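You operate a simulated robot arm through the tools that you are given. There is no shell and no other tool. Be economical: measure what you need, move in short steps, check, and stop when the job is done.

The job below is to be done with a simulated robot arm. You get a single attempt, and the scene is never put back.

TASK
Switch steam and power off; once the iron is cool, rest it on the red mat.
Fine: cool = its red lamp is out; mat on the ironing board.

Only the result counts: the job must be done as asked and must still hold three seconds after the hand-in. Knocking over, shifting, dropping, spilling or breaking anything else fails it.

THE ROBOT
A 7-joint arm with a two-finger parallel gripper, fixed in place. Base frame: the origin is at the foot of the arm, x ahead of it, y to its left, z up. Lengths are in mm, angles in degrees, forces in N, time in s.
Its first joint turns from -166.0 to 166.0 degrees. Payload 4.4 kg.
Tool frame: the origin (TCP) lies between the finger pads and is the grasp point; the fingertips stand 23 mm ahead of it; z points along the fingers, y is the line along which they close. The gripper opens to 94 mm. The fingers are 38 mm wide and 10 mm thick; the gripper's body (54 by 96 mm) begins 39 mm behind the TCP.
Orientation is told as [roll, pitch, yaw] about the base's x, y, z axes, in that order, counted from this pose: with the fingers straight down and closing along the base's y, the tool's x points along the base's -x, its y along +y and its z along -z.

THE INTERFACE
- The arm moves only by the tool drive_tool. Its argument "moves" is a list of rows, each a list of 3 entries, a list of its own where there are three numbers: the turn, a rotation vector about the base's x, y, z in degrees, then the shift along the base's x, y, z in mm, then the finger opening in mm, from 0 to 94. In form: [[[ax, ay, az], [tx, ty, tz], hand], ...]. A call has 1 to 8 rows; each row is the pose to reach, as a shift and turn from the pose commanded when the call began. A row lasts 0.2 s, in which the tool goes at most 50 mm and 8.6 degrees; a call with a longer step from one row to the next is refused whole, and so is a gripper value outside its range. A pose out of reach is approached as far as the arm can. The call stops where the force on the tool passes 40 N (or 10 N more than at its start, if that is more) or the arm is blocked; 0.2 s more then pass. The fingers move at their own pace (about 72 mm/s each) and stop on an object; they squeeze with about 21 N. The grip force told is the motor's: it shows also when the fingers shut on nothing. Time passes only in rows, and 0.2 s behind the last, so rows that repeat a pose let the fingers close. It gives the time, the measured TCP pose, the force on the tool (base axes), the opening and the grip force at its end, in the units of the frame above (readings bear some noise), with the torque about the TCP (base axes, N m) and any sound that the robot's microphone picked up.
- Cameras (640 x 400 px; columns grow to the right, rows downward): "scene" is fixed at [51.1, 510.3, 1417.4]; the picture's right is [0.06, -1.00, 0.00], its down [-0.49, -0.03, -0.87] and it looks along [0.87, 0.05, -0.49] (base axes); focal length 288 px, centre (320, 200). "wrist" rides on the gripper at [86, 16, -75] in the tool frame; the picture's right is [-0.18, 0.98, 0.00], its down [-0.58, -0.11, -0.81] and it looks along [-0.79, -0.15, 0.59] (tool axes); focal length 243 px, centre (320, 200). There is no depth. A picture from a camera that has moved, and an enlarged one, comes with that camera's place and axes in the base frame and with its lens. The place of the scene camera against the robot may be out by one fixed shift of up to 12 mm in any direction.
- camera(camera): a new picture of that camera. No time passes.
- inspect(camera, box): a new picture of the part [left, top, right, bottom] of that camera's present view, enlarged. No time passes.
- finish_job(): hands the job in; it is judged then, once.

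Work in short steps. Places have to be worked out from the pictures, the camera data and where the tool is seen: move nearer, look again, correct. Check each grasp and each placing, and mend what went wrong. You have 120 turns and 68 pictures in all, those below and enlarged ones among them. Open the gripper and draw the arm clear of the work before you hand the job in, unless the task says otherwise; then end with one line.

The tools are called after "Request:" as a command line: name --argument value ..., lists and objects as JSON in quotes. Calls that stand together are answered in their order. drive_tool: Moves the arm, as the interface text tells. Its arguments: {"type":"object","properties":{"moves":{"type":"array"}},"required":["moves"]} The other tools are called the same way: camera (camera) takes a picture; inspect (camera, box) takes an enlarged picture of a part of a camera's view; finish_job () hands the job in.

At the start:

```text
time: 0.0
tool_pos: [754.8, 242.1, 1191.5]
ee_rot: [0.0, 0.0, 0.0]
ft_force: [-0.9, 0.3, 0.9]
ft_torque: [-0.03, -0.01, -0.04]
opening: 93.8
grasp_force: 0.0
```

scene: 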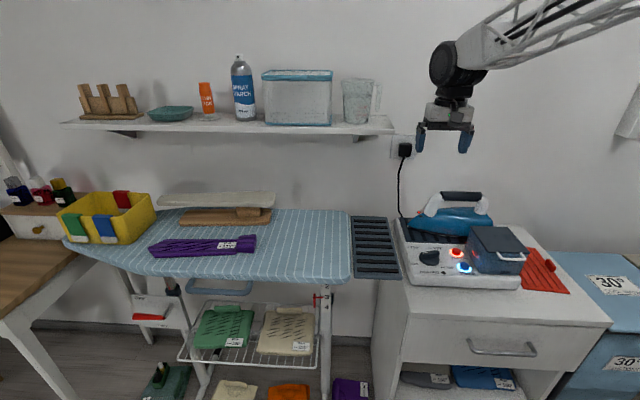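
wrist: 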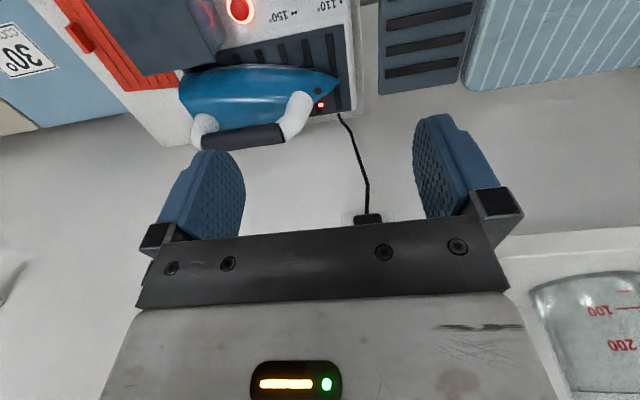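

I start by enlarging the steam station and the ironing board to identify controls, lamps and mats.

Request:
inspect --camera "scene" --box '[380, 180, 580, 305]'

Request:
inspect --camera "scene" --box '[50, 160, 410, 385]'

Request:
inspect --camera "wrist" --box '[60, 0, 380, 200]'

```text
3.20 times, centred on (480, 242) of scene
camera zoom: at [51.1, 510.3, 1417.4], right [0.06, -1.0, 0.0], down [-0.49, -0.03, -0.87], along [0.87, 0.05, -0.49], focal length 922 px, centre (-192, 64)
```

zoom: 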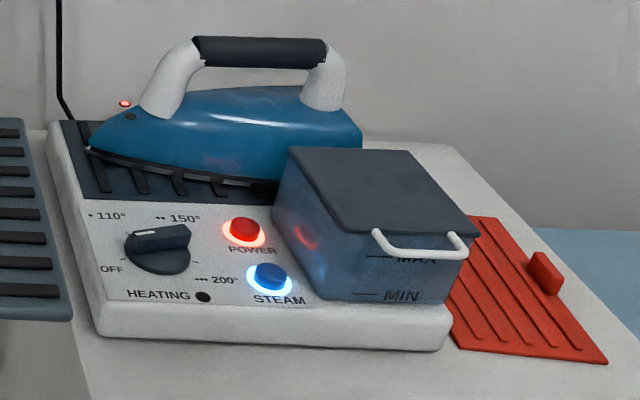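

```text
1.78 times, centred on (230, 272) of scene
camera zoom: at [51.1, 510.3, 1417.4], right [0.06, -1.0, 0.0], down [-0.49, -0.03, -0.87], along [0.87, 0.05, -0.49], focal length 512 px, centre (480, 71)
```

zoom: 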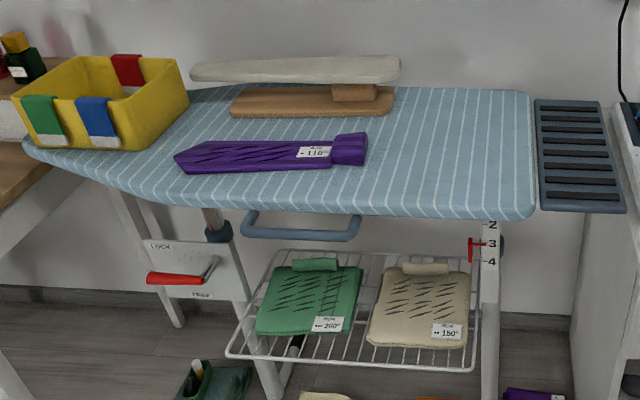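

```text
2.00 times, centred on (220, 100) of wrist
camera zoom: at [669.0, 257.6, 1266.3], right [0.18, 0.98, 0.0], down [0.58, -0.11, 0.81], along [0.79, -0.15, -0.59], focal length 485 px, centre (520, 400)
```

zoom: 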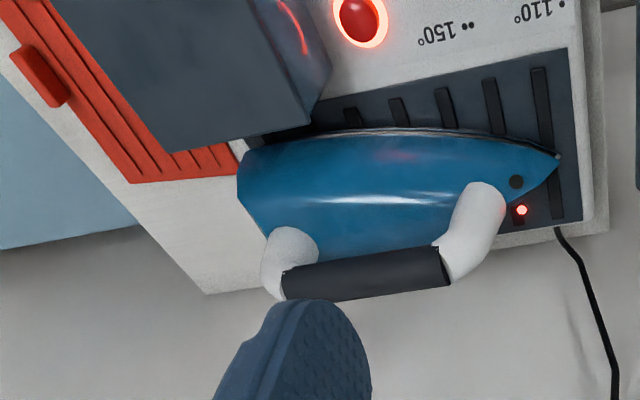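

The power (red) and steam (blue) buttons are lit. I put the power button near (763,128,850), the steam button near (703,133,845), the iron handle near (875,107,983) and the mat tab near (757,-153,817). I move closer over the panel to refine these.

Request:
drive_tool --moves '[[[0, 0, 0], [-10, -28, -38], 20], [[0, 0, 0], [-20, -56, -75], 0], [[0, 0, 0], [-30, -84, -112], 0], [[0, 0, 0], [-40, -112, -150], 0]]'

Request:
camera --camera "wrist"

Request:
inspect --camera "scene" --box '[420, 220, 580, 320]'

```text
time: 1.0
tool_pos: [714.9, 128.9, 1041.6]
ee_rot: [-0.1, 0.0, 0.0]
ft_force: [0.0, -0.3, -0.3]
ft_torque: [0.0, -0.01, 0.02]
opening: 0.0
grasp_force: 21.1
```

```text
62 pictures are left
camera wrist: at [628.8, 144.6, 1115.5], right [0.18, 0.98, 0.0], down [0.58, -0.11, 0.81], along [0.79, -0.15, -0.59], focal length 243 px, centre (320, 200)
```

wrist: 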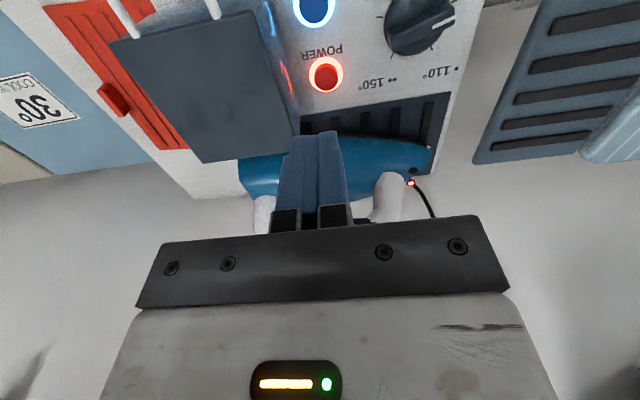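

```text
4.00 times, centred on (500, 270) of scene
camera zoom: at [51.1, 510.3, 1417.4], right [0.06, -1.0, 0.0], down [-0.49, -0.03, -0.87], along [0.87, 0.05, -0.49], focal length 1153 px, centre (-400, -80)
```

zoom: 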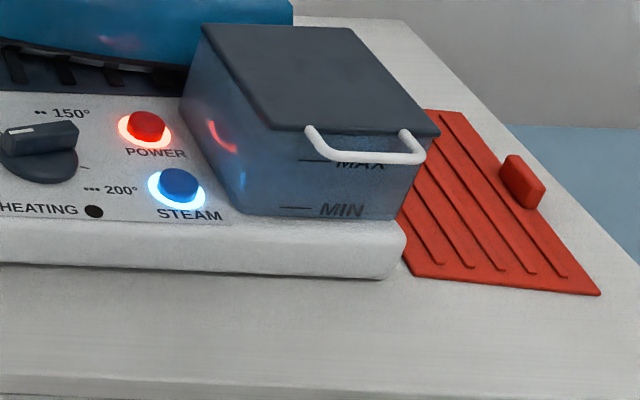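

The wrist views put power at about (755,127,855) and steam at about (700,126,850). The tank stands close by on the -y side with its top near z 935. I yaw the tool -90° so the narrow body side faces the tank.

Request:
drive_tool --moves '[[[0, 0, -8.5], [-2, 1, 0], 0], [[0, 0, -17], [-4, 2, 0], 0], [[0, 0, -25.5], [-6, 4, 0], 0], [[0, 0, -34], [-8, 5, 0], 0], [[0, 0, -42.5], [-10, 6, 0], 0], [[0, 0, -51], [-12, 8, 0], 0], [[0, 0, -59.5], [-14, 9, 0], 0], [[0, 0, -68], [-15, 10, 0], 0]]'

Request:
drive_tool --moves '[[[0, 0, -8], [0, 0, -20], 0], [[0, 0, -16], [0, 0, -40], 0], [[0, 0, -22], [0, 0, -70], 0]]'

Request:
camera --camera "wrist"

Request:
inspect --camera "scene" --box '[400, 180, 560, 280]'

```text
time: 2.8
tool_pos: [700.3, 139.4, 1042.0]
ee_rot: [0.0, 0.0, -68.1]
ft_force: [0.0, 0.4, 0.5]
ft_torque: [-0.01, 0.0, -0.01]
opening: 0.0
grasp_force: 21.4
```

```text
time: 3.6
tool_pos: [699.4, 138.6, 972.4]
ee_rot: [0.0, 0.0, -90.1]
ft_force: [-0.1, -0.3, 0.3]
ft_torque: [-0.04, 0.03, 0.01]
opening: 0.2
grasp_force: 21.1
```

```text
60 pictures are left
camera wrist: at [717.5, 224.0, 1046.8], right [0.98, -0.19, 0.0], down [-0.11, -0.58, 0.81], along [-0.15, -0.79, -0.59], focal length 243 px, centre (320, 200)
```

wrist: 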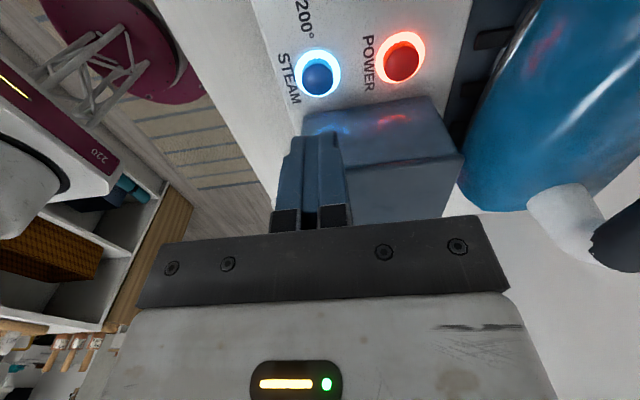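

```text
4.00 times, centred on (480, 230) of scene
camera zoom: at [51.1, 510.3, 1417.4], right [0.06, -1.0, 0.0], down [-0.49, -0.03, -0.87], along [0.87, 0.05, -0.49], focal length 1153 px, centre (-320, 80)
```

zoom: 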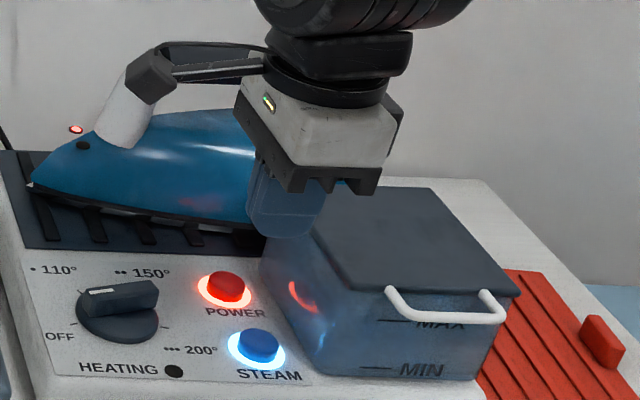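

Steam lies near (699,122,840). I lean the tool 15° away from the tank and come above the steam button.

Request:
drive_tool --moves '[[[-7.5, 0, 0], [0, -5, -30], 0], [[-15, 0, 0], [0, -9, -60], 0], [[-15, 0, 0], [0, -9, -82], 0]]'

Request:
camera --camera "wrist"

Request:
inspect --camera "scene" --box '[400, 200, 560, 300]'

```text
time: 4.4
tool_pos: [700.5, 131.6, 891.3]
ee_rot: [0.1, -14.9, -90.1]
ft_force: [0.2, 0.5, -0.8]
ft_torque: [0.0, 0.01, 0.0]
opening: 0.1
grasp_force: 20.8
```

```text
58 pictures are left
camera wrist: at [716.9, 233.6, 939.9], right [0.98, -0.18, 0.05], down [-0.11, -0.35, 0.93], along [-0.15, -0.92, -0.37], focal length 243 px, centre (320, 200)
```

wrist: 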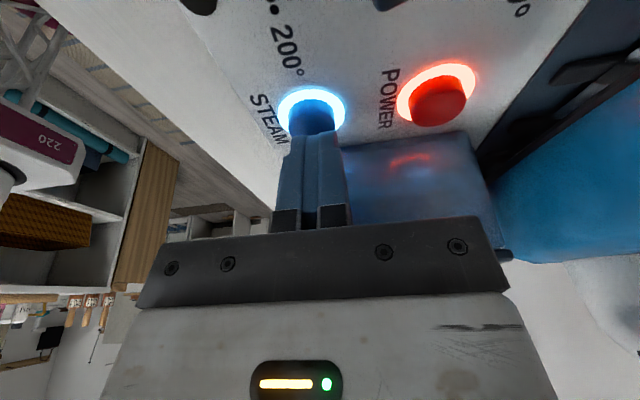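

```text
4.00 times, centred on (480, 250) of scene
camera zoom: at [51.1, 510.3, 1417.4], right [0.06, -1.0, 0.0], down [-0.49, -0.03, -0.87], along [0.87, 0.05, -0.49], focal length 1153 px, centre (-320, 0)
```

zoom: 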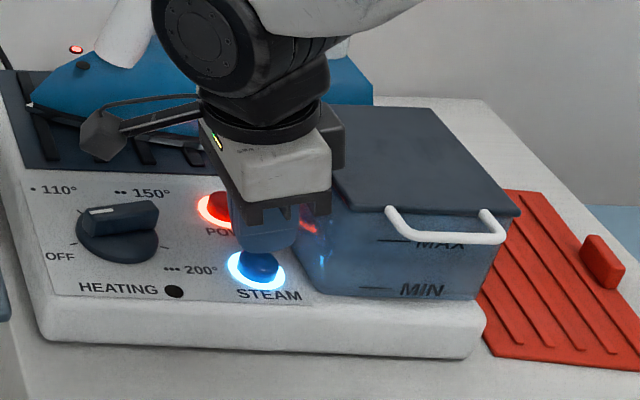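

The tip is just above the steam button, about 4 mm too far in +x. I descend carefully.

Request:
drive_tool --moves '[[[0, 0, 0], [-3, -1, -5], 0], [[0, 0, 0], [-3, -1, -10], 0], [[0, 0, 0], [-3, -1, -14], 0], [[0, 0, 0], [-3, -1, -18], 0]]'

Request:
camera --camera "wrist"

```text
time: 5.3
tool_pos: [699.3, 129.3, 877.6]
ee_rot: [0.2, -15.0, -90.0]
ft_force: [-3.8, 1.6, 10.1]
ft_torque: [0.15, 0.09, 0.0]
opening: 0.0
grasp_force: 20.1
heard: click
stopped in row 4: the force on the tool passed its limit at 47 N (the readings are from after the stop); the commanded pose is now the measured one
```

```text
56 pictures are left
camera wrist: at [714.6, 232.5, 927.3], right [0.98, -0.18, 0.05], down [-0.11, -0.35, 0.93], along [-0.15, -0.92, -0.37], focal length 243 px, centre (320, 200)
```

wrist: 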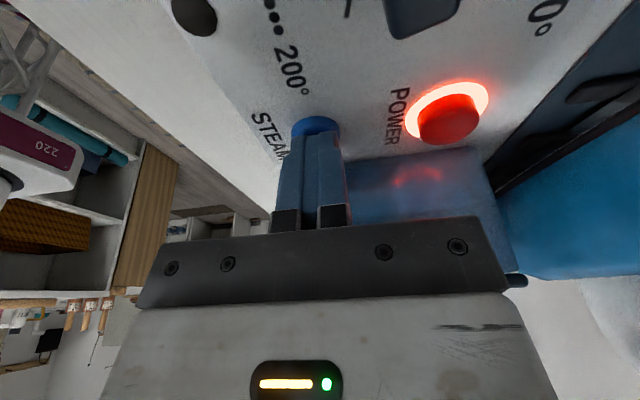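

The click was heard and the steam ring is dark. Next I lift and move over to the power button at about (760,130).

Request:
drive_tool --moves '[[[0, 0, 0], [0, 0, 30], 0], [[0, 0, 0], [30, 4, 32], 0], [[0, 0, 0], [60, 5, 28], 0], [[0, 0, 0], [60, 5, 22], 0]]'

Request:
camera --camera "wrist"

Request:
inspect --camera "scene" --box '[400, 200, 560, 300]'

```text
time: 6.3
tool_pos: [759.9, 135.0, 899.5]
ee_rot: [0.2, -15.0, -90.0]
ft_force: [0.0, 1.0, 0.4]
ft_torque: [0.03, -0.02, -0.01]
opening: 0.3
grasp_force: 21.4
```

```text
55 pictures are left
camera wrist: at [775.4, 236.8, 949.1], right [0.98, -0.18, 0.05], down [-0.11, -0.35, 0.93], along [-0.15, -0.92, -0.37], focal length 243 px, centre (320, 200)
```

wrist: 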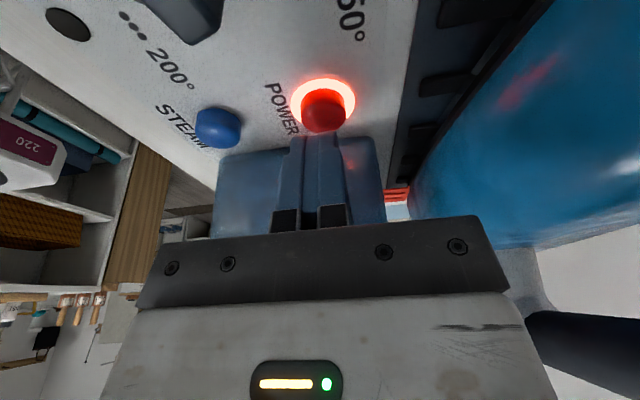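

```text
4.00 times, centred on (480, 250) of scene
camera zoom: at [51.1, 510.3, 1417.4], right [0.06, -1.0, 0.0], down [-0.49, -0.03, -0.87], along [0.87, 0.05, -0.49], focal length 1153 px, centre (-320, 0)
```

zoom: 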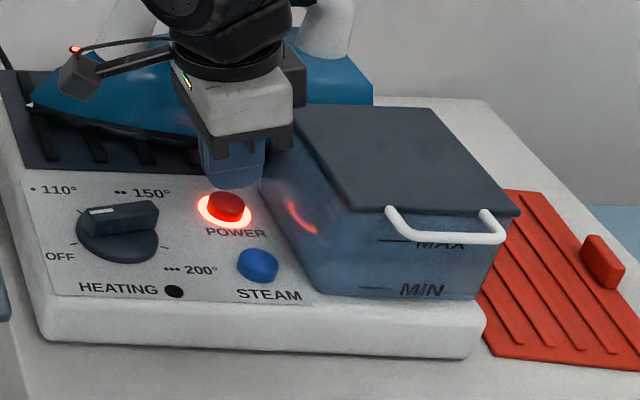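

The steam ring stays dark. The tip is 3 to 5 mm short of the power button centre, so I correct that and press.

Request:
drive_tool --moves '[[[0, 0, 0], [3, 3, -5], 0], [[0, 0, 0], [3, 3, -10], 0], [[0, 0, 0], [3, 3, -14], 0], [[0, 0, 0], [3, 3, -18], 0], [[0, 0, 0], [3, 3, -22], 0]]'

Request:
camera --camera "wrist"

```text
time: 7.5
tool_pos: [760.3, 138.1, 877.3]
ee_rot: [0.2, -15.1, -90.1]
ft_force: [1.4, 0.7, 1.7]
ft_torque: [0.03, -0.05, 0.02]
opening: 0.1
grasp_force: 20.4
heard: click
```

```text
53 pictures are left
camera wrist: at [777.7, 240.2, 926.8], right [0.98, -0.18, 0.05], down [-0.11, -0.35, 0.93], along [-0.15, -0.92, -0.37], focal length 243 px, centre (320, 200)
```

wrist: 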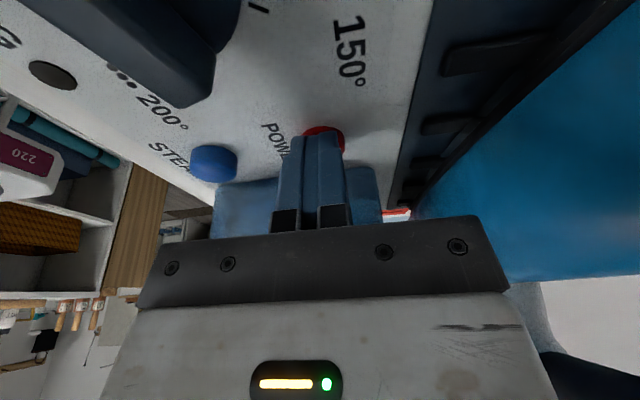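

The click was heard and the power ring went dark. I lift clear and straighten the tool.

Request:
drive_tool --moves '[[[0, 0, 0], [-5, 0, 45], 0], [[7.5, 0, 0], [-10, -20, 90], 0], [[15, 0, 0], [-15, -50, 130], 0], [[15, 0, 0], [-15, -95, 150], 0], [[15, 0, 0], [-15, -140, 150], 0]]'

Request:
drive_tool --moves '[[[0, 0, 8.5], [0, -20, 0], 20], [[0, 0, 17], [0, -40, 0], 40], [[0, 0, 25.5], [0, -60, 0], 50], [[0, 0, 34], [0, -80, 0], 50], [[0, 0, 42.5], [0, -100, 0], 50], [[0, 0, 51], [0, -120, 0], 50], [[0, 0, 59.5], [0, -130, 0], 50], [[0, 0, 68], [0, -130, 0], 50]]'

Request:
drive_tool --moves '[[[0, 0, 7.5], [0, 0, -20], 50], [[0, 0, 15], [0, 0, -40], 50], [[0, 0, 22], [0, 0, -60], 50]]'

Request:
camera --camera "wrist"

Request:
camera --camera "scene"

```text
refused: row 3 steps farther than a row can; nothing moved
```

```text
time: 8.0
tool_pos: [762.8, 120.8, 879.2]
ee_rot: [0.6, -14.7, -80.4]
ft_force: [16.2, 30.1, -6.5]
ft_torque: [0.71, -0.43, -0.13]
opening: 30.7
grasp_force: 0.0
stopped in row 2: the force on the tool passed its limit at 98 N (the readings are from after the stop); the commanded pose is now the measured one
```

```text
time: 8.3
tool_pos: [765.4, 124.0, 879.7]
ee_rot: [1.1, -14.7, -78.3]
ft_force: [17.4, 21.5, -3.3]
ft_torque: [0.52, -0.41, -0.03]
opening: 40.6
grasp_force: 0.1
stopped in row 1: the force on the tool passed its limit at 68 N (the readings are from after the stop); the commanded pose is now the measured one
```

```text
52 pictures are left
camera wrist: at [759.3, 225.7, 929.6], right [1.0, 0.03, 0.06], down [-0.05, -0.38, 0.93], along [0.05, -0.93, -0.37], focal length 243 px, centre (320, 200)
```

wrist: 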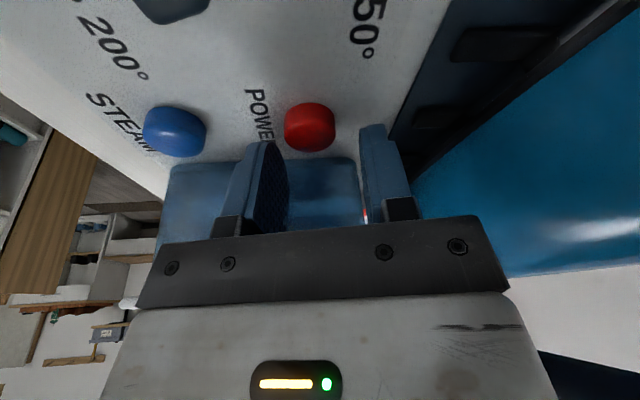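

```text
51 pictures are left
```

scene: 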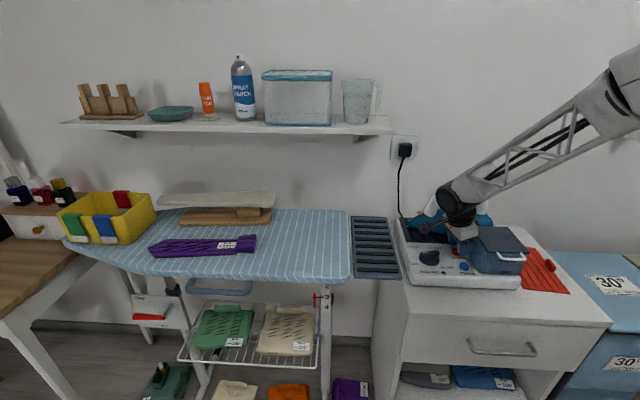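

That was my mistake: the lift was refused, and the two moves queued behind it still ran and pushed against the tank. I back off gently and will then check whether anything shifted, sending dependent moves one at a time from here.

Request:
drive_tool --moves '[[[0, 0, 0], [-3, 12, 3], 40], [[0, 0, 0], [-3, 14, 40], 40], [[0, 0, 0], [-3, 14, 85], 40], [[0, 0, 0], [-3, 14, 130], 40]]'

```text
time: 9.3
tool_pos: [759.1, 135.2, 1008.9]
ee_rot: [0.9, -14.7, -78.3]
ft_force: [0.2, -0.3, -0.8]
ft_torque: [-0.03, 0.0, 0.0]
opening: 39.6
grasp_force: 0.1
```

The arm is clear now. I straighten the tool away from the station so I can inspect the tank.

Request:
drive_tool --moves '[[[7, 0, 0], [-10, 0, 20], 40], [[14.7, 0, 0], [-20, -20, 40], 40], [[14.7, 0, 0], [-20, -65, 50], 40], [[14.7, 0, 0], [-20, -110, 50], 40], [[14.7, 0, 0], [-20, -155, 50], 40], [[14.7, 0, 0], [-20, -200, 50], 40], [[14.7, 0, 0], [-20, -245, 50], 40]]'

Request:
inspect --camera "scene" --box '[380, 180, 580, 305]'

```text
time: 10.9
tool_pos: [740.1, -111.2, 1059.0]
ee_rot: [3.9, -0.3, -78.7]
ft_force: [0.3, -0.3, 0.7]
ft_torque: [0.03, -0.02, 0.03]
opening: 40.1
grasp_force: 0.0
```

```text
3.20 times, centred on (480, 242) of scene
camera zoom: at [51.1, 510.3, 1417.4], right [0.06, -1.0, 0.0], down [-0.49, -0.03, -0.87], along [0.87, 0.05, -0.49], focal length 922 px, centre (-192, 64)
```

zoom: 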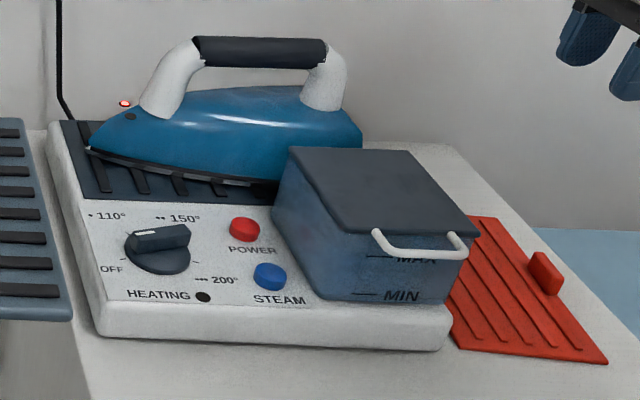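

The tank, the station and everything else are in exactly the same pixels as before, and both rings are off. I finish turning the tool toward the mat's yaw, about -7°, over the mat tab.

Request:
drive_tool --moves '[[[0, 0, 8.5], [2, -5, 0], 50], [[0, 0, 17], [5, -10, 0], 50], [[0, 0, 25.5], [8, -15, 0], 50], [[0, 0, 34], [10, -20, 0], 50], [[0, 0, 42.5], [12, -25, 0], 50], [[0, 0, 51], [13, -30, 0], 50], [[0, 0, 59.5], [15, -35, 0], 50], [[0, 0, 68], [15, -40, 0], 50]]'

```text
time: 12.7
tool_pos: [757.0, -148.3, 1057.9]
ee_rot: [4.0, -0.2, -10.5]
ft_force: [1.0, 0.4, 0.1]
ft_torque: [0.02, 0.0, -0.01]
opening: 50.2
grasp_force: 0.1
```

The tool still has 4° of roll and about 3.5° of yaw to correct. I fix both while descending to z 950, then look.

Request:
drive_tool --moves '[[[-2, 0.4, 2], [0, -3, -40], 50], [[-4, 0.7, 3.7], [0, -6, -75], 50], [[-4, 0.7, 3.7], [0, -6, -110], 50]]'

Request:
camera --camera "wrist"

Request:
inspect --camera "scene" --box '[460, 200, 620, 300]'

```text
time: 13.5
tool_pos: [756.5, -155.7, 947.9]
ee_rot: [-0.2, -0.3, -6.9]
ft_force: [0.5, 0.1, -0.3]
ft_torque: [0.04, -0.03, -0.02]
opening: 49.8
grasp_force: 0.1
```

```text
49 pictures are left
camera wrist: at [672.9, -129.2, 1022.2], right [0.3, 0.95, 0.0], down [0.56, -0.18, 0.81], along [0.77, -0.24, -0.59], focal length 243 px, centre (320, 200)
```

wrist: 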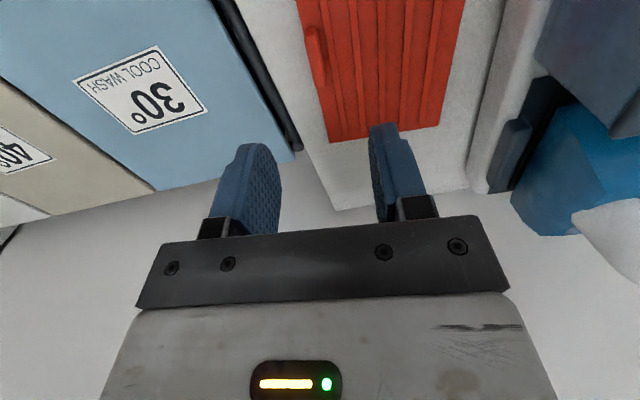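

```text
4.00 times, centred on (540, 250) of scene
camera zoom: at [51.1, 510.3, 1417.4], right [0.06, -1.0, 0.0], down [-0.49, -0.03, -0.87], along [0.87, 0.05, -0.49], focal length 1153 px, centre (-560, 0)
```

zoom: 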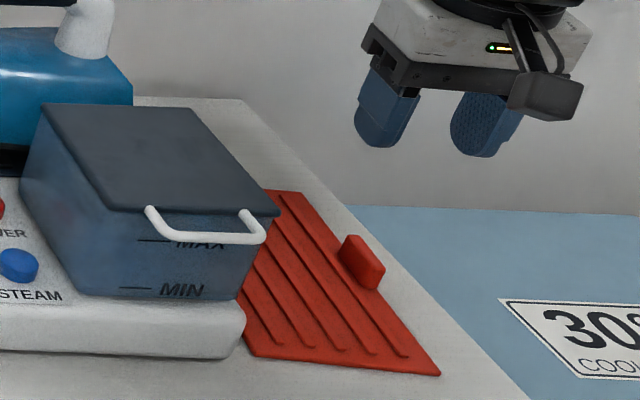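

The tab centre computes to about (757,-157), well aligned with the tool. I descend to z 840 and check.

Request:
drive_tool --moves '[[[0, 0, 0], [0, -1, -40], 44], [[0, 0, 0], [0, -1, -80], 44], [[0, 0, 0], [0, -1, -108], 44]]'

Request:
camera --camera "wrist"

Request:
inspect --camera "scene" --box '[480, 220, 608, 300]'

```text
time: 14.3
tool_pos: [758.4, -156.7, 838.6]
ee_rot: [-0.2, -0.2, -6.9]
ft_force: [-0.5, -0.2, 1.0]
ft_torque: [-0.01, -0.04, -0.01]
opening: 44.0
grasp_force: 0.0
```

```text
47 pictures are left
camera wrist: at [674.1, -130.3, 912.7], right [0.3, 0.95, 0.0], down [0.56, -0.18, 0.81], along [0.77, -0.25, -0.59], focal length 243 px, centre (320, 200)
```

wrist: 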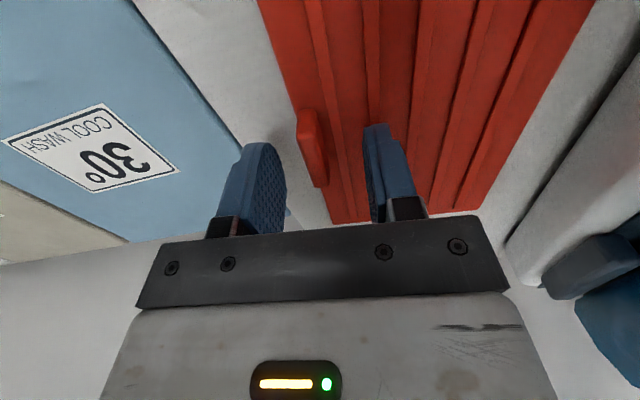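

```text
5.00 times, centred on (544, 260) of scene
camera zoom: at [51.1, 510.3, 1417.4], right [0.06, -1.0, 0.0], down [-0.49, -0.03, -0.87], along [0.87, 0.05, -0.49], focal length 1441 px, centre (-800, -100)
```

zoom: 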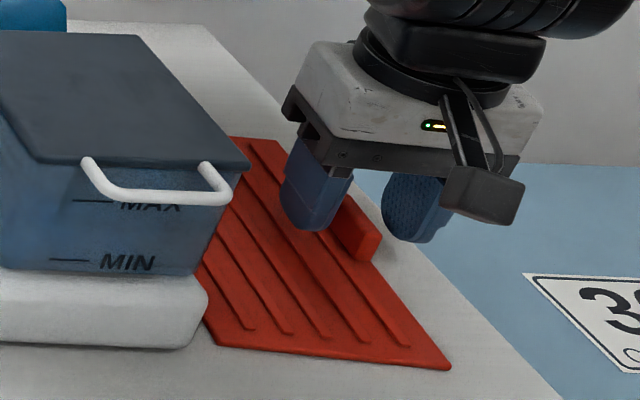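

The fingers straddle the tab, which sits slightly toward -x/-y. I shift by (-3,-2) and descend gently to contact.

Request:
drive_tool --moves '[[[0, 0, 0], [-3, -2, -4], 44], [[0, 0, 0], [-3, -2, -7], 44], [[0, 0, 0], [-3, -2, -10], 44], [[0, 0, 0], [-3, -2, -12], 44]]'

Request:
inspect --camera "scene" --box '[480, 220, 608, 300]'

```text
time: 15.3
tool_pos: [754.7, -159.6, 831.3]
ee_rot: [-0.1, -0.3, -7.0]
ft_force: [-11.7, 2.1, 28.9]
ft_torque: [0.84, 0.48, 0.37]
opening: 44.1
grasp_force: 0.4
```

```text
5.00 times, centred on (544, 260) of scene
camera zoom: at [51.1, 510.3, 1417.4], right [0.06, -1.0, 0.0], down [-0.49, -0.03, -0.87], along [0.87, 0.05, -0.49], focal length 1441 px, centre (-800, -100)
```

zoom: 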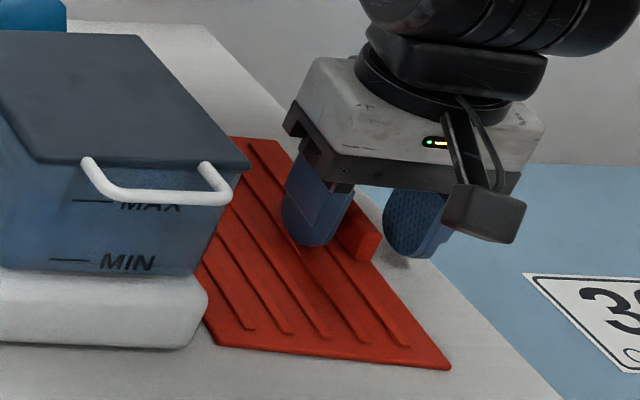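

The inner finger touches the mat ridge at TCP z 831, so the mat top is near z 808. I lift 3 mm and close on the tab.

Request:
drive_tool --moves '[[[0, 0, 0], [0, 0, 2], 44], [[0, 0, 0], [0, 0, 2], 25], [[0, 0, 0], [0, 0, 2], 0], [[0, 0, 0], [0, 0, 2], 0], [[0, 0, 0], [0, 0, 2], 0]]'

Request:
camera --camera "wrist"

```text
time: 16.5
tool_pos: [753.5, -158.6, 831.6]
ee_rot: [-0.2, -0.3, -7.1]
ft_force: [-3.1, -6.1, 16.1]
ft_torque: [0.0, -0.1, 0.16]
opening: 9.8
grasp_force: 21.3
```

```text
44 pictures are left
camera wrist: at [669.6, -132.1, 904.6], right [0.3, 0.95, 0.0], down [0.56, -0.18, 0.81], along [0.77, -0.25, -0.59], focal length 243 px, centre (320, 200)
```

wrist: 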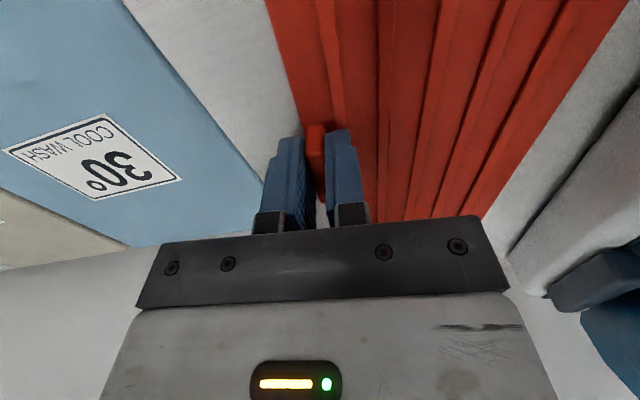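

The tab is held with the fingers stopped at 9.8 mm. I lift slowly and check that the mat comes along.

Request:
drive_tool --moves '[[[0, 0, 0], [0, -2, 8], 0], [[0, 0, 0], [0, -4, 20], 0], [[0, 0, 0], [0, -6, 40], 0], [[0, 0, 0], [0, -6, 60], 0]]'

Request:
inspect --camera "scene" --box '[440, 180, 632, 300]'

```text
time: 17.5
tool_pos: [755.9, -164.9, 890.6]
ee_rot: [-0.2, -0.2, -7.0]
ft_force: [0.3, 0.4, -3.0]
ft_torque: [-0.04, 0.01, 0.0]
opening: 9.6
grasp_force: 20.5
```

```text
3.33 times, centred on (536, 240) of scene
camera zoom: at [51.1, 510.3, 1417.4], right [0.06, -1.0, 0.0], down [-0.49, -0.03, -0.87], along [0.87, 0.05, -0.49], focal length 961 px, centre (-400, 67)
```

zoom: 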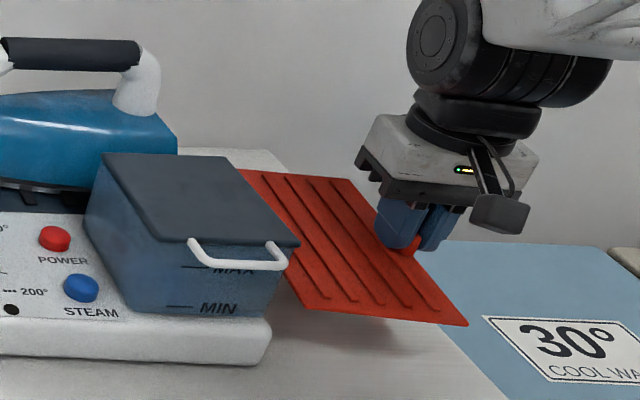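

The mat is held level. I raise it above handle height and carry it in +y.

Request:
drive_tool --moves '[[[0, 0, 0], [0, 0, 40], 0], [[0, 0, 0], [0, 0, 80], 0], [[0, 0, 0], [0, 0, 125], 0], [[0, 0, 0], [0, 5, 170], 0], [[0, 0, 0], [0, 40, 190], 0], [[0, 0, 0], [0, 85, 190], 0], [[0, 0, 0], [0, 130, 190], 0], [[0, 0, 0], [0, 175, 190], 0]]'

Request:
drive_tool --moves '[[[0, 0, 0], [0, 45, 0], 0], [[0, 0, 0], [0, 90, 0], 0], [[0, 0, 0], [0, 135, 0], 0], [[0, 0, 0], [0, 180, 0], 0], [[0, 0, 0], [0, 225, 0], 0], [[0, 0, 0], [0, 270, 0], 0], [[0, 0, 0], [0, 315, 0], 0], [[0, 0, 0], [0, 355, 0], 0]]'

Request:
camera --camera "scene"

Request:
camera --camera "wrist"

```text
time: 19.3
tool_pos: [753.0, 12.8, 1079.8]
ee_rot: [-0.2, -0.1, -7.0]
ft_force: [0.4, 0.9, -0.9]
ft_torque: [-0.05, 0.02, 0.03]
opening: 9.6
grasp_force: 21.3
```

```text
time: 21.1
tool_pos: [754.0, 366.1, 1081.8]
ee_rot: [-0.1, -0.3, -7.0]
ft_force: [0.3, 0.2, -1.1]
ft_torque: [-0.05, 0.01, 0.02]
opening: 9.6
grasp_force: 20.4
```

```text
42 pictures are left
```

scene: 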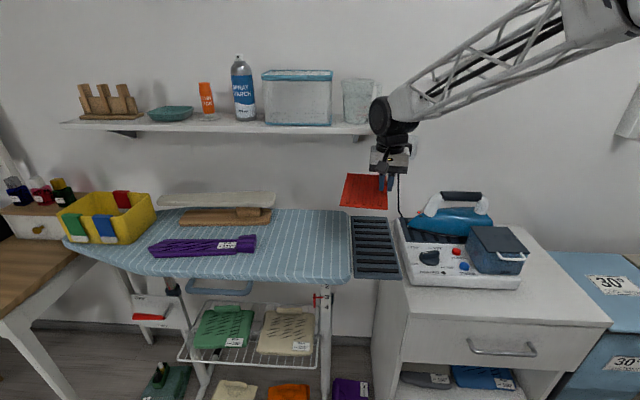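

```text
41 pictures are left
camera wrist: at [671.0, 392.3, 1155.6], right [0.3, 0.95, 0.0], down [0.56, -0.18, 0.81], along [0.77, -0.25, -0.59], focal length 243 px, centre (320, 200)
```

wrist: 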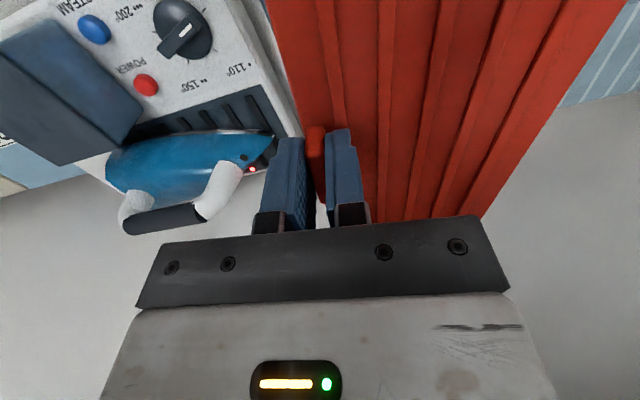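

The mat is held fine. Triangulation puts the board top near z 890, and its free area covers x 590–910 and y 460–700. I move so the mat centre is over about (720,560), straighten the yaw, and drop to z 990.

Request:
drive_tool --moves '[[[0, 0, 2], [-10, 35, -20], 0], [[0, 0, 4], [-20, 70, -45], 0], [[0, 0, 7], [-30, 105, -70], 0], [[0, 0, 7], [-41, 140, -92], 0]]'

Request:
camera --camera "scene"

Request:
camera --camera "wrist"

```text
time: 22.1
tool_pos: [713.1, 506.2, 987.2]
ee_rot: [-0.1, -0.3, 0.1]
ft_force: [-0.4, 0.0, -1.0]
ft_torque: [-0.06, -0.04, 0.01]
opening: 9.9
grasp_force: 21.3
```

```text
40 pictures are left
```

scene: 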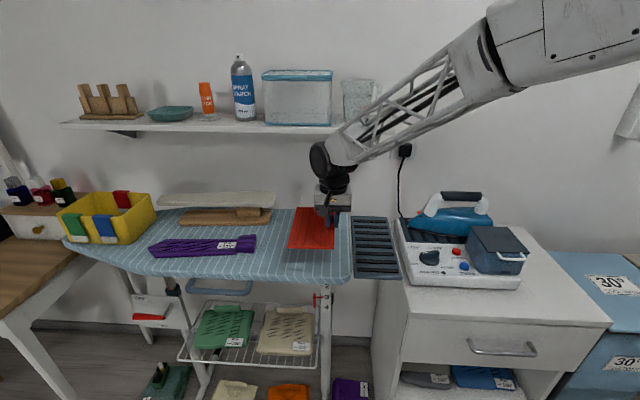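

```text
39 pictures are left
camera wrist: at [626.2, 521.8, 1060.9], right [0.18, 0.98, 0.0], down [0.58, -0.11, 0.81], along [0.8, -0.15, -0.59], focal length 243 px, centre (320, 200)
```

wrist: 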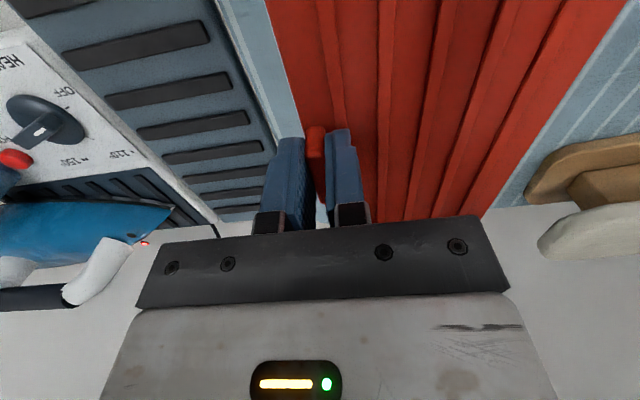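

The mat is above free board, clear of the sleeve board and tie. I lower toward the surface.

Request:
drive_tool --moves '[[[0, 0, 0], [0, 0, -15], 0], [[0, 0, 0], [0, 0, -30], 0], [[0, 0, 0], [0, 0, -42], 0], [[0, 0, 0], [0, 0, -48], 0], [[0, 0, 0], [0, 0, -53], 0]]'

Request:
inspect --camera "scene" --box '[256, 190, 416, 290]'

```text
time: 23.3
tool_pos: [711.0, 505.9, 935.5]
ee_rot: [-0.1, -0.1, 0.0]
ft_force: [-0.1, -0.4, -0.7]
ft_torque: [-0.04, 0.0, 0.01]
opening: 9.9
grasp_force: 21.2
```

```text
4.00 times, centred on (336, 240) of scene
camera zoom: at [51.1, 510.3, 1417.4], right [0.06, -1.0, 0.0], down [-0.49, -0.03, -0.87], along [0.87, 0.05, -0.49], focal length 1153 px, centre (256, 40)
```

zoom: 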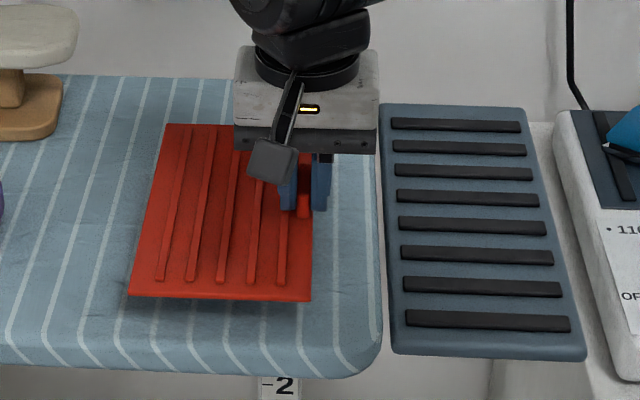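

The mat hovers just above the board. I continue down in small steps until contact.

Request:
drive_tool --moves '[[[0, 0, 0], [0, 0, -4], 0], [[0, 0, 0], [0, 0, -8], 0], [[0, 0, 0], [0, 0, -11], 0], [[0, 0, 0], [0, 0, -13], 0], [[0, 0, 0], [0, 0, -15], 0]]'

```text
time: 24.5
tool_pos: [713.3, 505.3, 921.8]
ee_rot: [-0.2, -0.1, 0.1]
ft_force: [-0.1, 0.1, -0.7]
ft_torque: [-0.06, -0.05, 0.03]
opening: 9.9
grasp_force: 21.1
```

No contact yet, so I continue down.

Request:
drive_tool --moves '[[[0, 0, 0], [0, 0, -3], 0], [[0, 0, 0], [0, 0, -5], 0], [[0, 0, 0], [0, 0, -7], 0], [[0, 0, 0], [0, 0, -9], 0], [[0, 0, 0], [0, 0, -11], 0]]'

Request:
inspect --camera "scene" --box '[256, 190, 416, 290]'

```text
time: 25.7
tool_pos: [712.8, 506.1, 910.4]
ee_rot: [-0.1, -0.3, 0.0]
ft_force: [-4.9, -2.4, 7.6]
ft_torque: [0.02, 0.32, 0.08]
opening: 9.7
grasp_force: 20.9
```

```text
4.00 times, centred on (336, 240) of scene
camera zoom: at [51.1, 510.3, 1417.4], right [0.06, -1.0, 0.0], down [-0.49, -0.03, -0.87], along [0.87, 0.05, -0.49], focal length 1153 px, centre (256, 40)
```

zoom: 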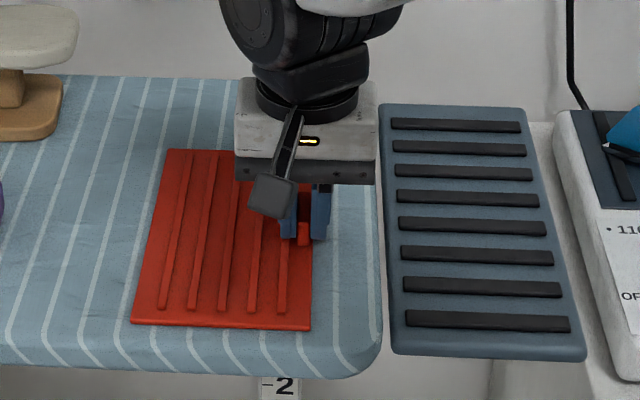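

The mat is on the board with a contact force of about 8 N, fully within the edges. I release and rise.

Request:
drive_tool --moves '[[[0, 0, 0], [0, 0, 1], 40], [[0, 0, 0], [0, 0, 1], 40], [[0, 0, 0], [0, 0, 20], 40], [[0, 0, 0], [0, 0, 60], 40], [[0, 0, 0], [0, 0, 105], 40], [[0, 0, 0], [0, -40, 130], 60], [[0, 0, 0], [0, -85, 150], 80]]'

Request:
inspect --camera "scene" --box '[256, 180, 512, 340]'

Request:
camera --camera "wrist"

```text
time: 27.3
tool_pos: [713.6, 419.2, 1062.6]
ee_rot: [-0.3, -0.2, 0.1]
ft_force: [0.6, -1.6, -0.4]
ft_torque: [0.03, 0.0, 0.0]
opening: 79.9
grasp_force: 0.0
```

```text
2.50 times, centred on (384, 260) of scene
camera zoom: at [51.1, 510.3, 1417.4], right [0.06, -1.0, 0.0], down [-0.49, -0.03, -0.87], along [0.87, 0.05, -0.49], focal length 721 px, centre (160, 50)
```

zoom: 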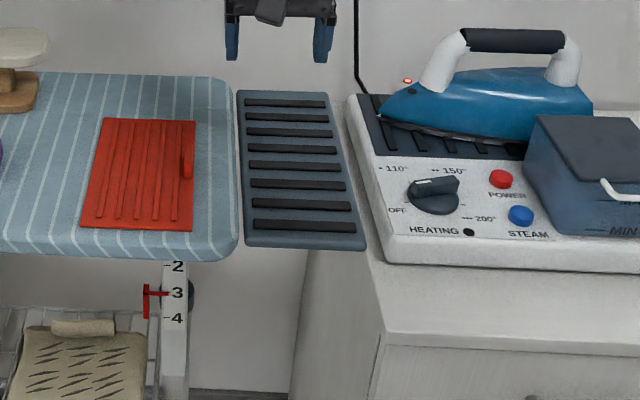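

```text
35 pictures are left
camera wrist: at [627.1, 434.8, 1135.7], right [0.18, 0.98, 0.0], down [0.58, -0.11, 0.81], along [0.79, -0.15, -0.59], focal length 243 px, centre (320, 200)
```

wrist: 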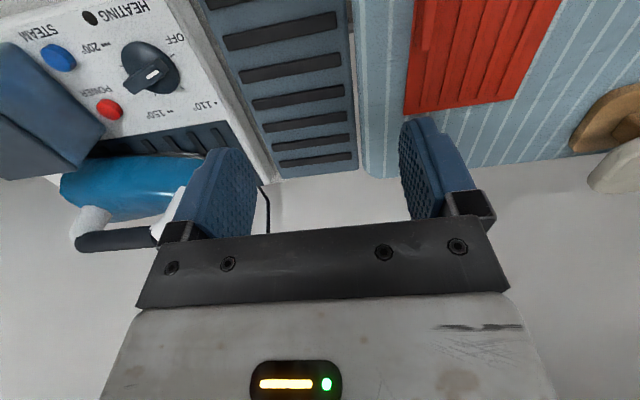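

The mat lies flat on the board. The iron's lamp is still red, so it must cool first; meanwhile I move toward the iron and yaw by -90° for the handle grasp.

Request:
drive_tool --moves '[[[0, 0, -8.5], [10, -30, 10], 80], [[0, 0, -17], [20, -60, 20], 80], [[0, 0, -25.5], [30, -90, 30], 80], [[0, 0, -34], [40, -120, 40], 80], [[0, 0, -42.5], [50, -150, 40], 80], [[0, 0, -51], [60, -180, 40], 80], [[0, 0, -59.5], [70, -210, 40], 80], [[0, 0, -68], [80, -240, 40], 80]]'

Request:
drive_tool --moves '[[[0, 0, -8], [15, -20, 0], 80], [[0, 0, -16], [30, -40, 0], 80], [[0, 0, -22], [45, -55, 0], 80]]'

Request:
camera --camera "wrist"

Request:
inspect --camera "scene" --box '[390, 150, 550, 250]'

```text
time: 29.1
tool_pos: [792.7, 180.8, 1101.0]
ee_rot: [-0.1, -0.2, -68.2]
ft_force: [-0.5, -0.5, 0.2]
ft_torque: [0.03, -0.02, 0.01]
opening: 80.1
grasp_force: 0.0
```

```text
time: 29.9
tool_pos: [837.9, 125.2, 1100.9]
ee_rot: [-0.1, -0.2, -90.1]
ft_force: [0.6, -1.1, 0.5]
ft_torque: [0.03, 0.03, 0.0]
opening: 79.9
grasp_force: 0.1
```

```text
34 pictures are left
camera wrist: at [854.7, 211.0, 1174.5], right [0.98, -0.19, 0.0], down [-0.11, -0.58, 0.81], along [-0.15, -0.79, -0.59], focal length 243 px, centre (320, 200)
```

wrist: 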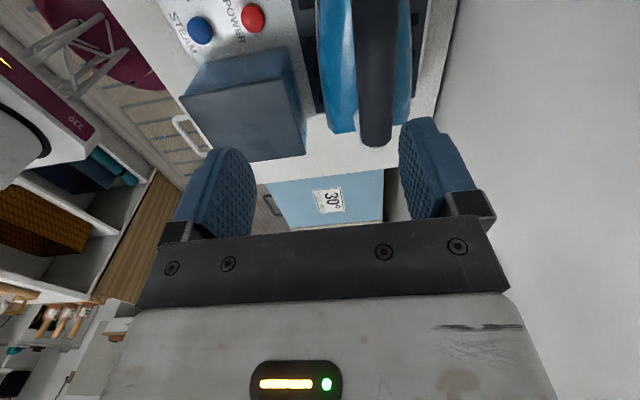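

```text
4.00 times, centred on (470, 200) of scene
camera zoom: at [51.1, 510.3, 1417.4], right [0.06, -1.0, 0.0], down [-0.49, -0.03, -0.87], along [0.87, 0.05, -0.49], focal length 1153 px, centre (-280, 200)
```

zoom: 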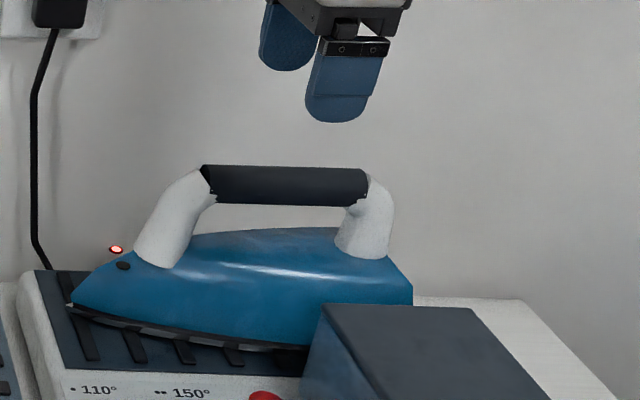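

The handle axis is at x≈879, parallel to y, with its centre near y 107. I move over it and partway down.

Request:
drive_tool --moves '[[[0, 0, 0], [21, -9, 0], 80], [[0, 0, 0], [41, -17, -20], 80], [[0, 0, 0], [41, -17, -55], 80]]'

Request:
camera --camera "wrist"

Request:
inspect --camera "scene" --box '[390, 150, 550, 250]'

```text
time: 30.7
tool_pos: [879.9, 108.4, 1047.2]
ee_rot: [-0.1, -0.3, -90.0]
ft_force: [0.2, 0.4, -0.5]
ft_torque: [0.02, -0.01, 0.01]
opening: 80.1
grasp_force: 0.1
```

```text
32 pictures are left
camera wrist: at [895.9, 194.9, 1119.8], right [0.98, -0.18, 0.0], down [-0.11, -0.58, 0.81], along [-0.15, -0.8, -0.59], focal length 243 px, centre (320, 200)
```

wrist: 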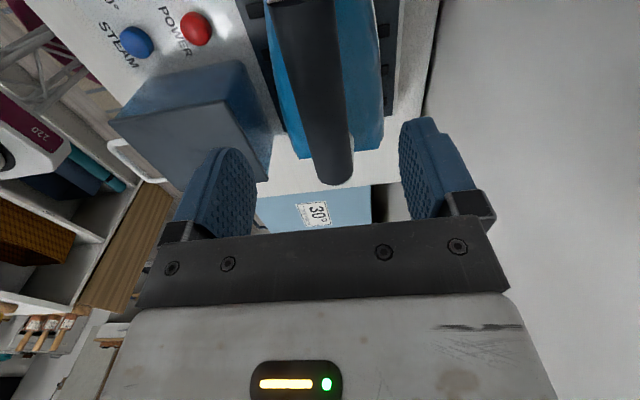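

```text
4.00 times, centred on (470, 200) of scene
camera zoom: at [51.1, 510.3, 1417.4], right [0.06, -1.0, 0.0], down [-0.49, -0.03, -0.87], along [0.87, 0.05, -0.49], focal length 1153 px, centre (-280, 200)
```

zoom: 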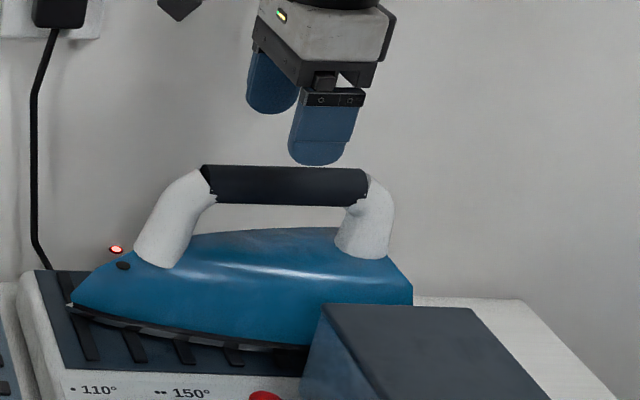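

The alignment is good and the lamp is still lit. I wait here and check the lamp before touching the iron.

Request:
drive_tool --moves '[[[0, 0, 0], [0, 0, 0], 80], [[0, 0, 0], [0, 0, 0], 80], [[0, 0, 0], [0, 0, 0], 80], [[0, 0, 0], [0, 0, 0], 80], [[0, 0, 0], [0, 0, 0], 80], [[0, 0, 0], [0, 0, 0], 80], [[0, 0, 0], [0, 0, 0], 80], [[0, 0, 0], [0, 0, 0], 80]]'

Request:
drive_tool --moves '[[[0, 0, 0], [0, 0, 0], 80], [[0, 0, 0], [0, 0, 0], 80], [[0, 0, 0], [0, 0, 0], 80], [[0, 0, 0], [0, 0, 0], 80], [[0, 0, 0], [0, 0, 0], 80], [[0, 0, 0], [0, 0, 0], 80], [[0, 0, 0], [0, 0, 0], 80], [[0, 0, 0], [0, 0, 0], 80]]'

Request:
drive_tool --moves '[[[0, 0, 0], [0, 0, 0], 80], [[0, 0, 0], [0, 0, 0], 80], [[0, 0, 0], [0, 0, 0], 80], [[0, 0, 0], [0, 0, 0], 80], [[0, 0, 0], [0, 0, 0], 80], [[0, 0, 0], [0, 0, 0], 80], [[0, 0, 0], [0, 0, 0], 80], [[0, 0, 0], [0, 0, 0], 80]]'

Request:
drive_tool --moves '[[[0, 0, 0], [0, 0, 0], 80], [[0, 0, 0], [0, 0, 0], 80], [[0, 0, 0], [0, 0, 0], 80], [[0, 0, 0], [0, 0, 0], 80], [[0, 0, 0], [0, 0, 0], 80], [[0, 0, 0], [0, 0, 0], 80], [[0, 0, 0], [0, 0, 0], 80], [[0, 0, 0], [0, 0, 0], 80]]'

Request:
inspect --camera "scene" --box '[390, 180, 518, 260]'

```text
time: 32.5
tool_pos: [878.0, 109.7, 1045.6]
ee_rot: [-0.1, -0.2, -90.0]
ft_force: [0.0, 0.5, 0.0]
ft_torque: [0.01, 0.0, 0.03]
opening: 80.0
grasp_force: 0.1
```

```text
time: 34.3
tool_pos: [879.4, 109.2, 1045.2]
ee_rot: [-0.1, -0.2, -90.0]
ft_force: [0.4, -0.1, -1.6]
ft_torque: [0.03, 0.0, -0.01]
opening: 79.7
grasp_force: 0.0
```

```text
time: 36.1
tool_pos: [878.5, 108.8, 1045.6]
ee_rot: [-0.1, -0.1, -90.0]
ft_force: [0.4, 0.0, 0.5]
ft_torque: [0.01, -0.01, -0.01]
opening: 80.1
grasp_force: 0.0
```

```text
time: 37.9
tool_pos: [879.4, 108.7, 1045.5]
ee_rot: [-0.1, -0.2, -89.9]
ft_force: [0.6, -0.2, -0.5]
ft_torque: [0.01, -0.01, -0.01]
opening: 80.1
grasp_force: 0.1
```

```text
5.00 times, centred on (454, 220) of scene
camera zoom: at [51.1, 510.3, 1417.4], right [0.06, -1.0, 0.0], down [-0.49, -0.03, -0.87], along [0.87, 0.05, -0.49], focal length 1441 px, centre (-350, 100)
```

zoom: 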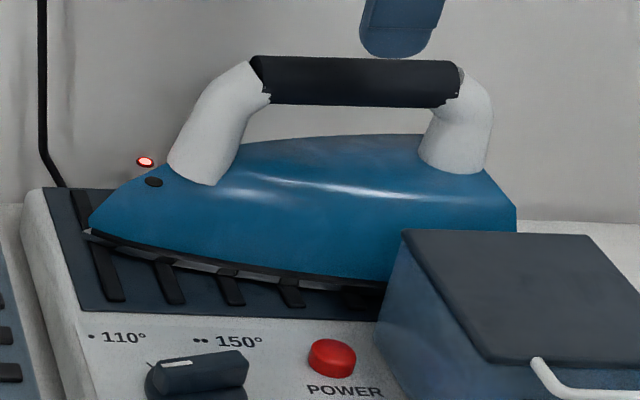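

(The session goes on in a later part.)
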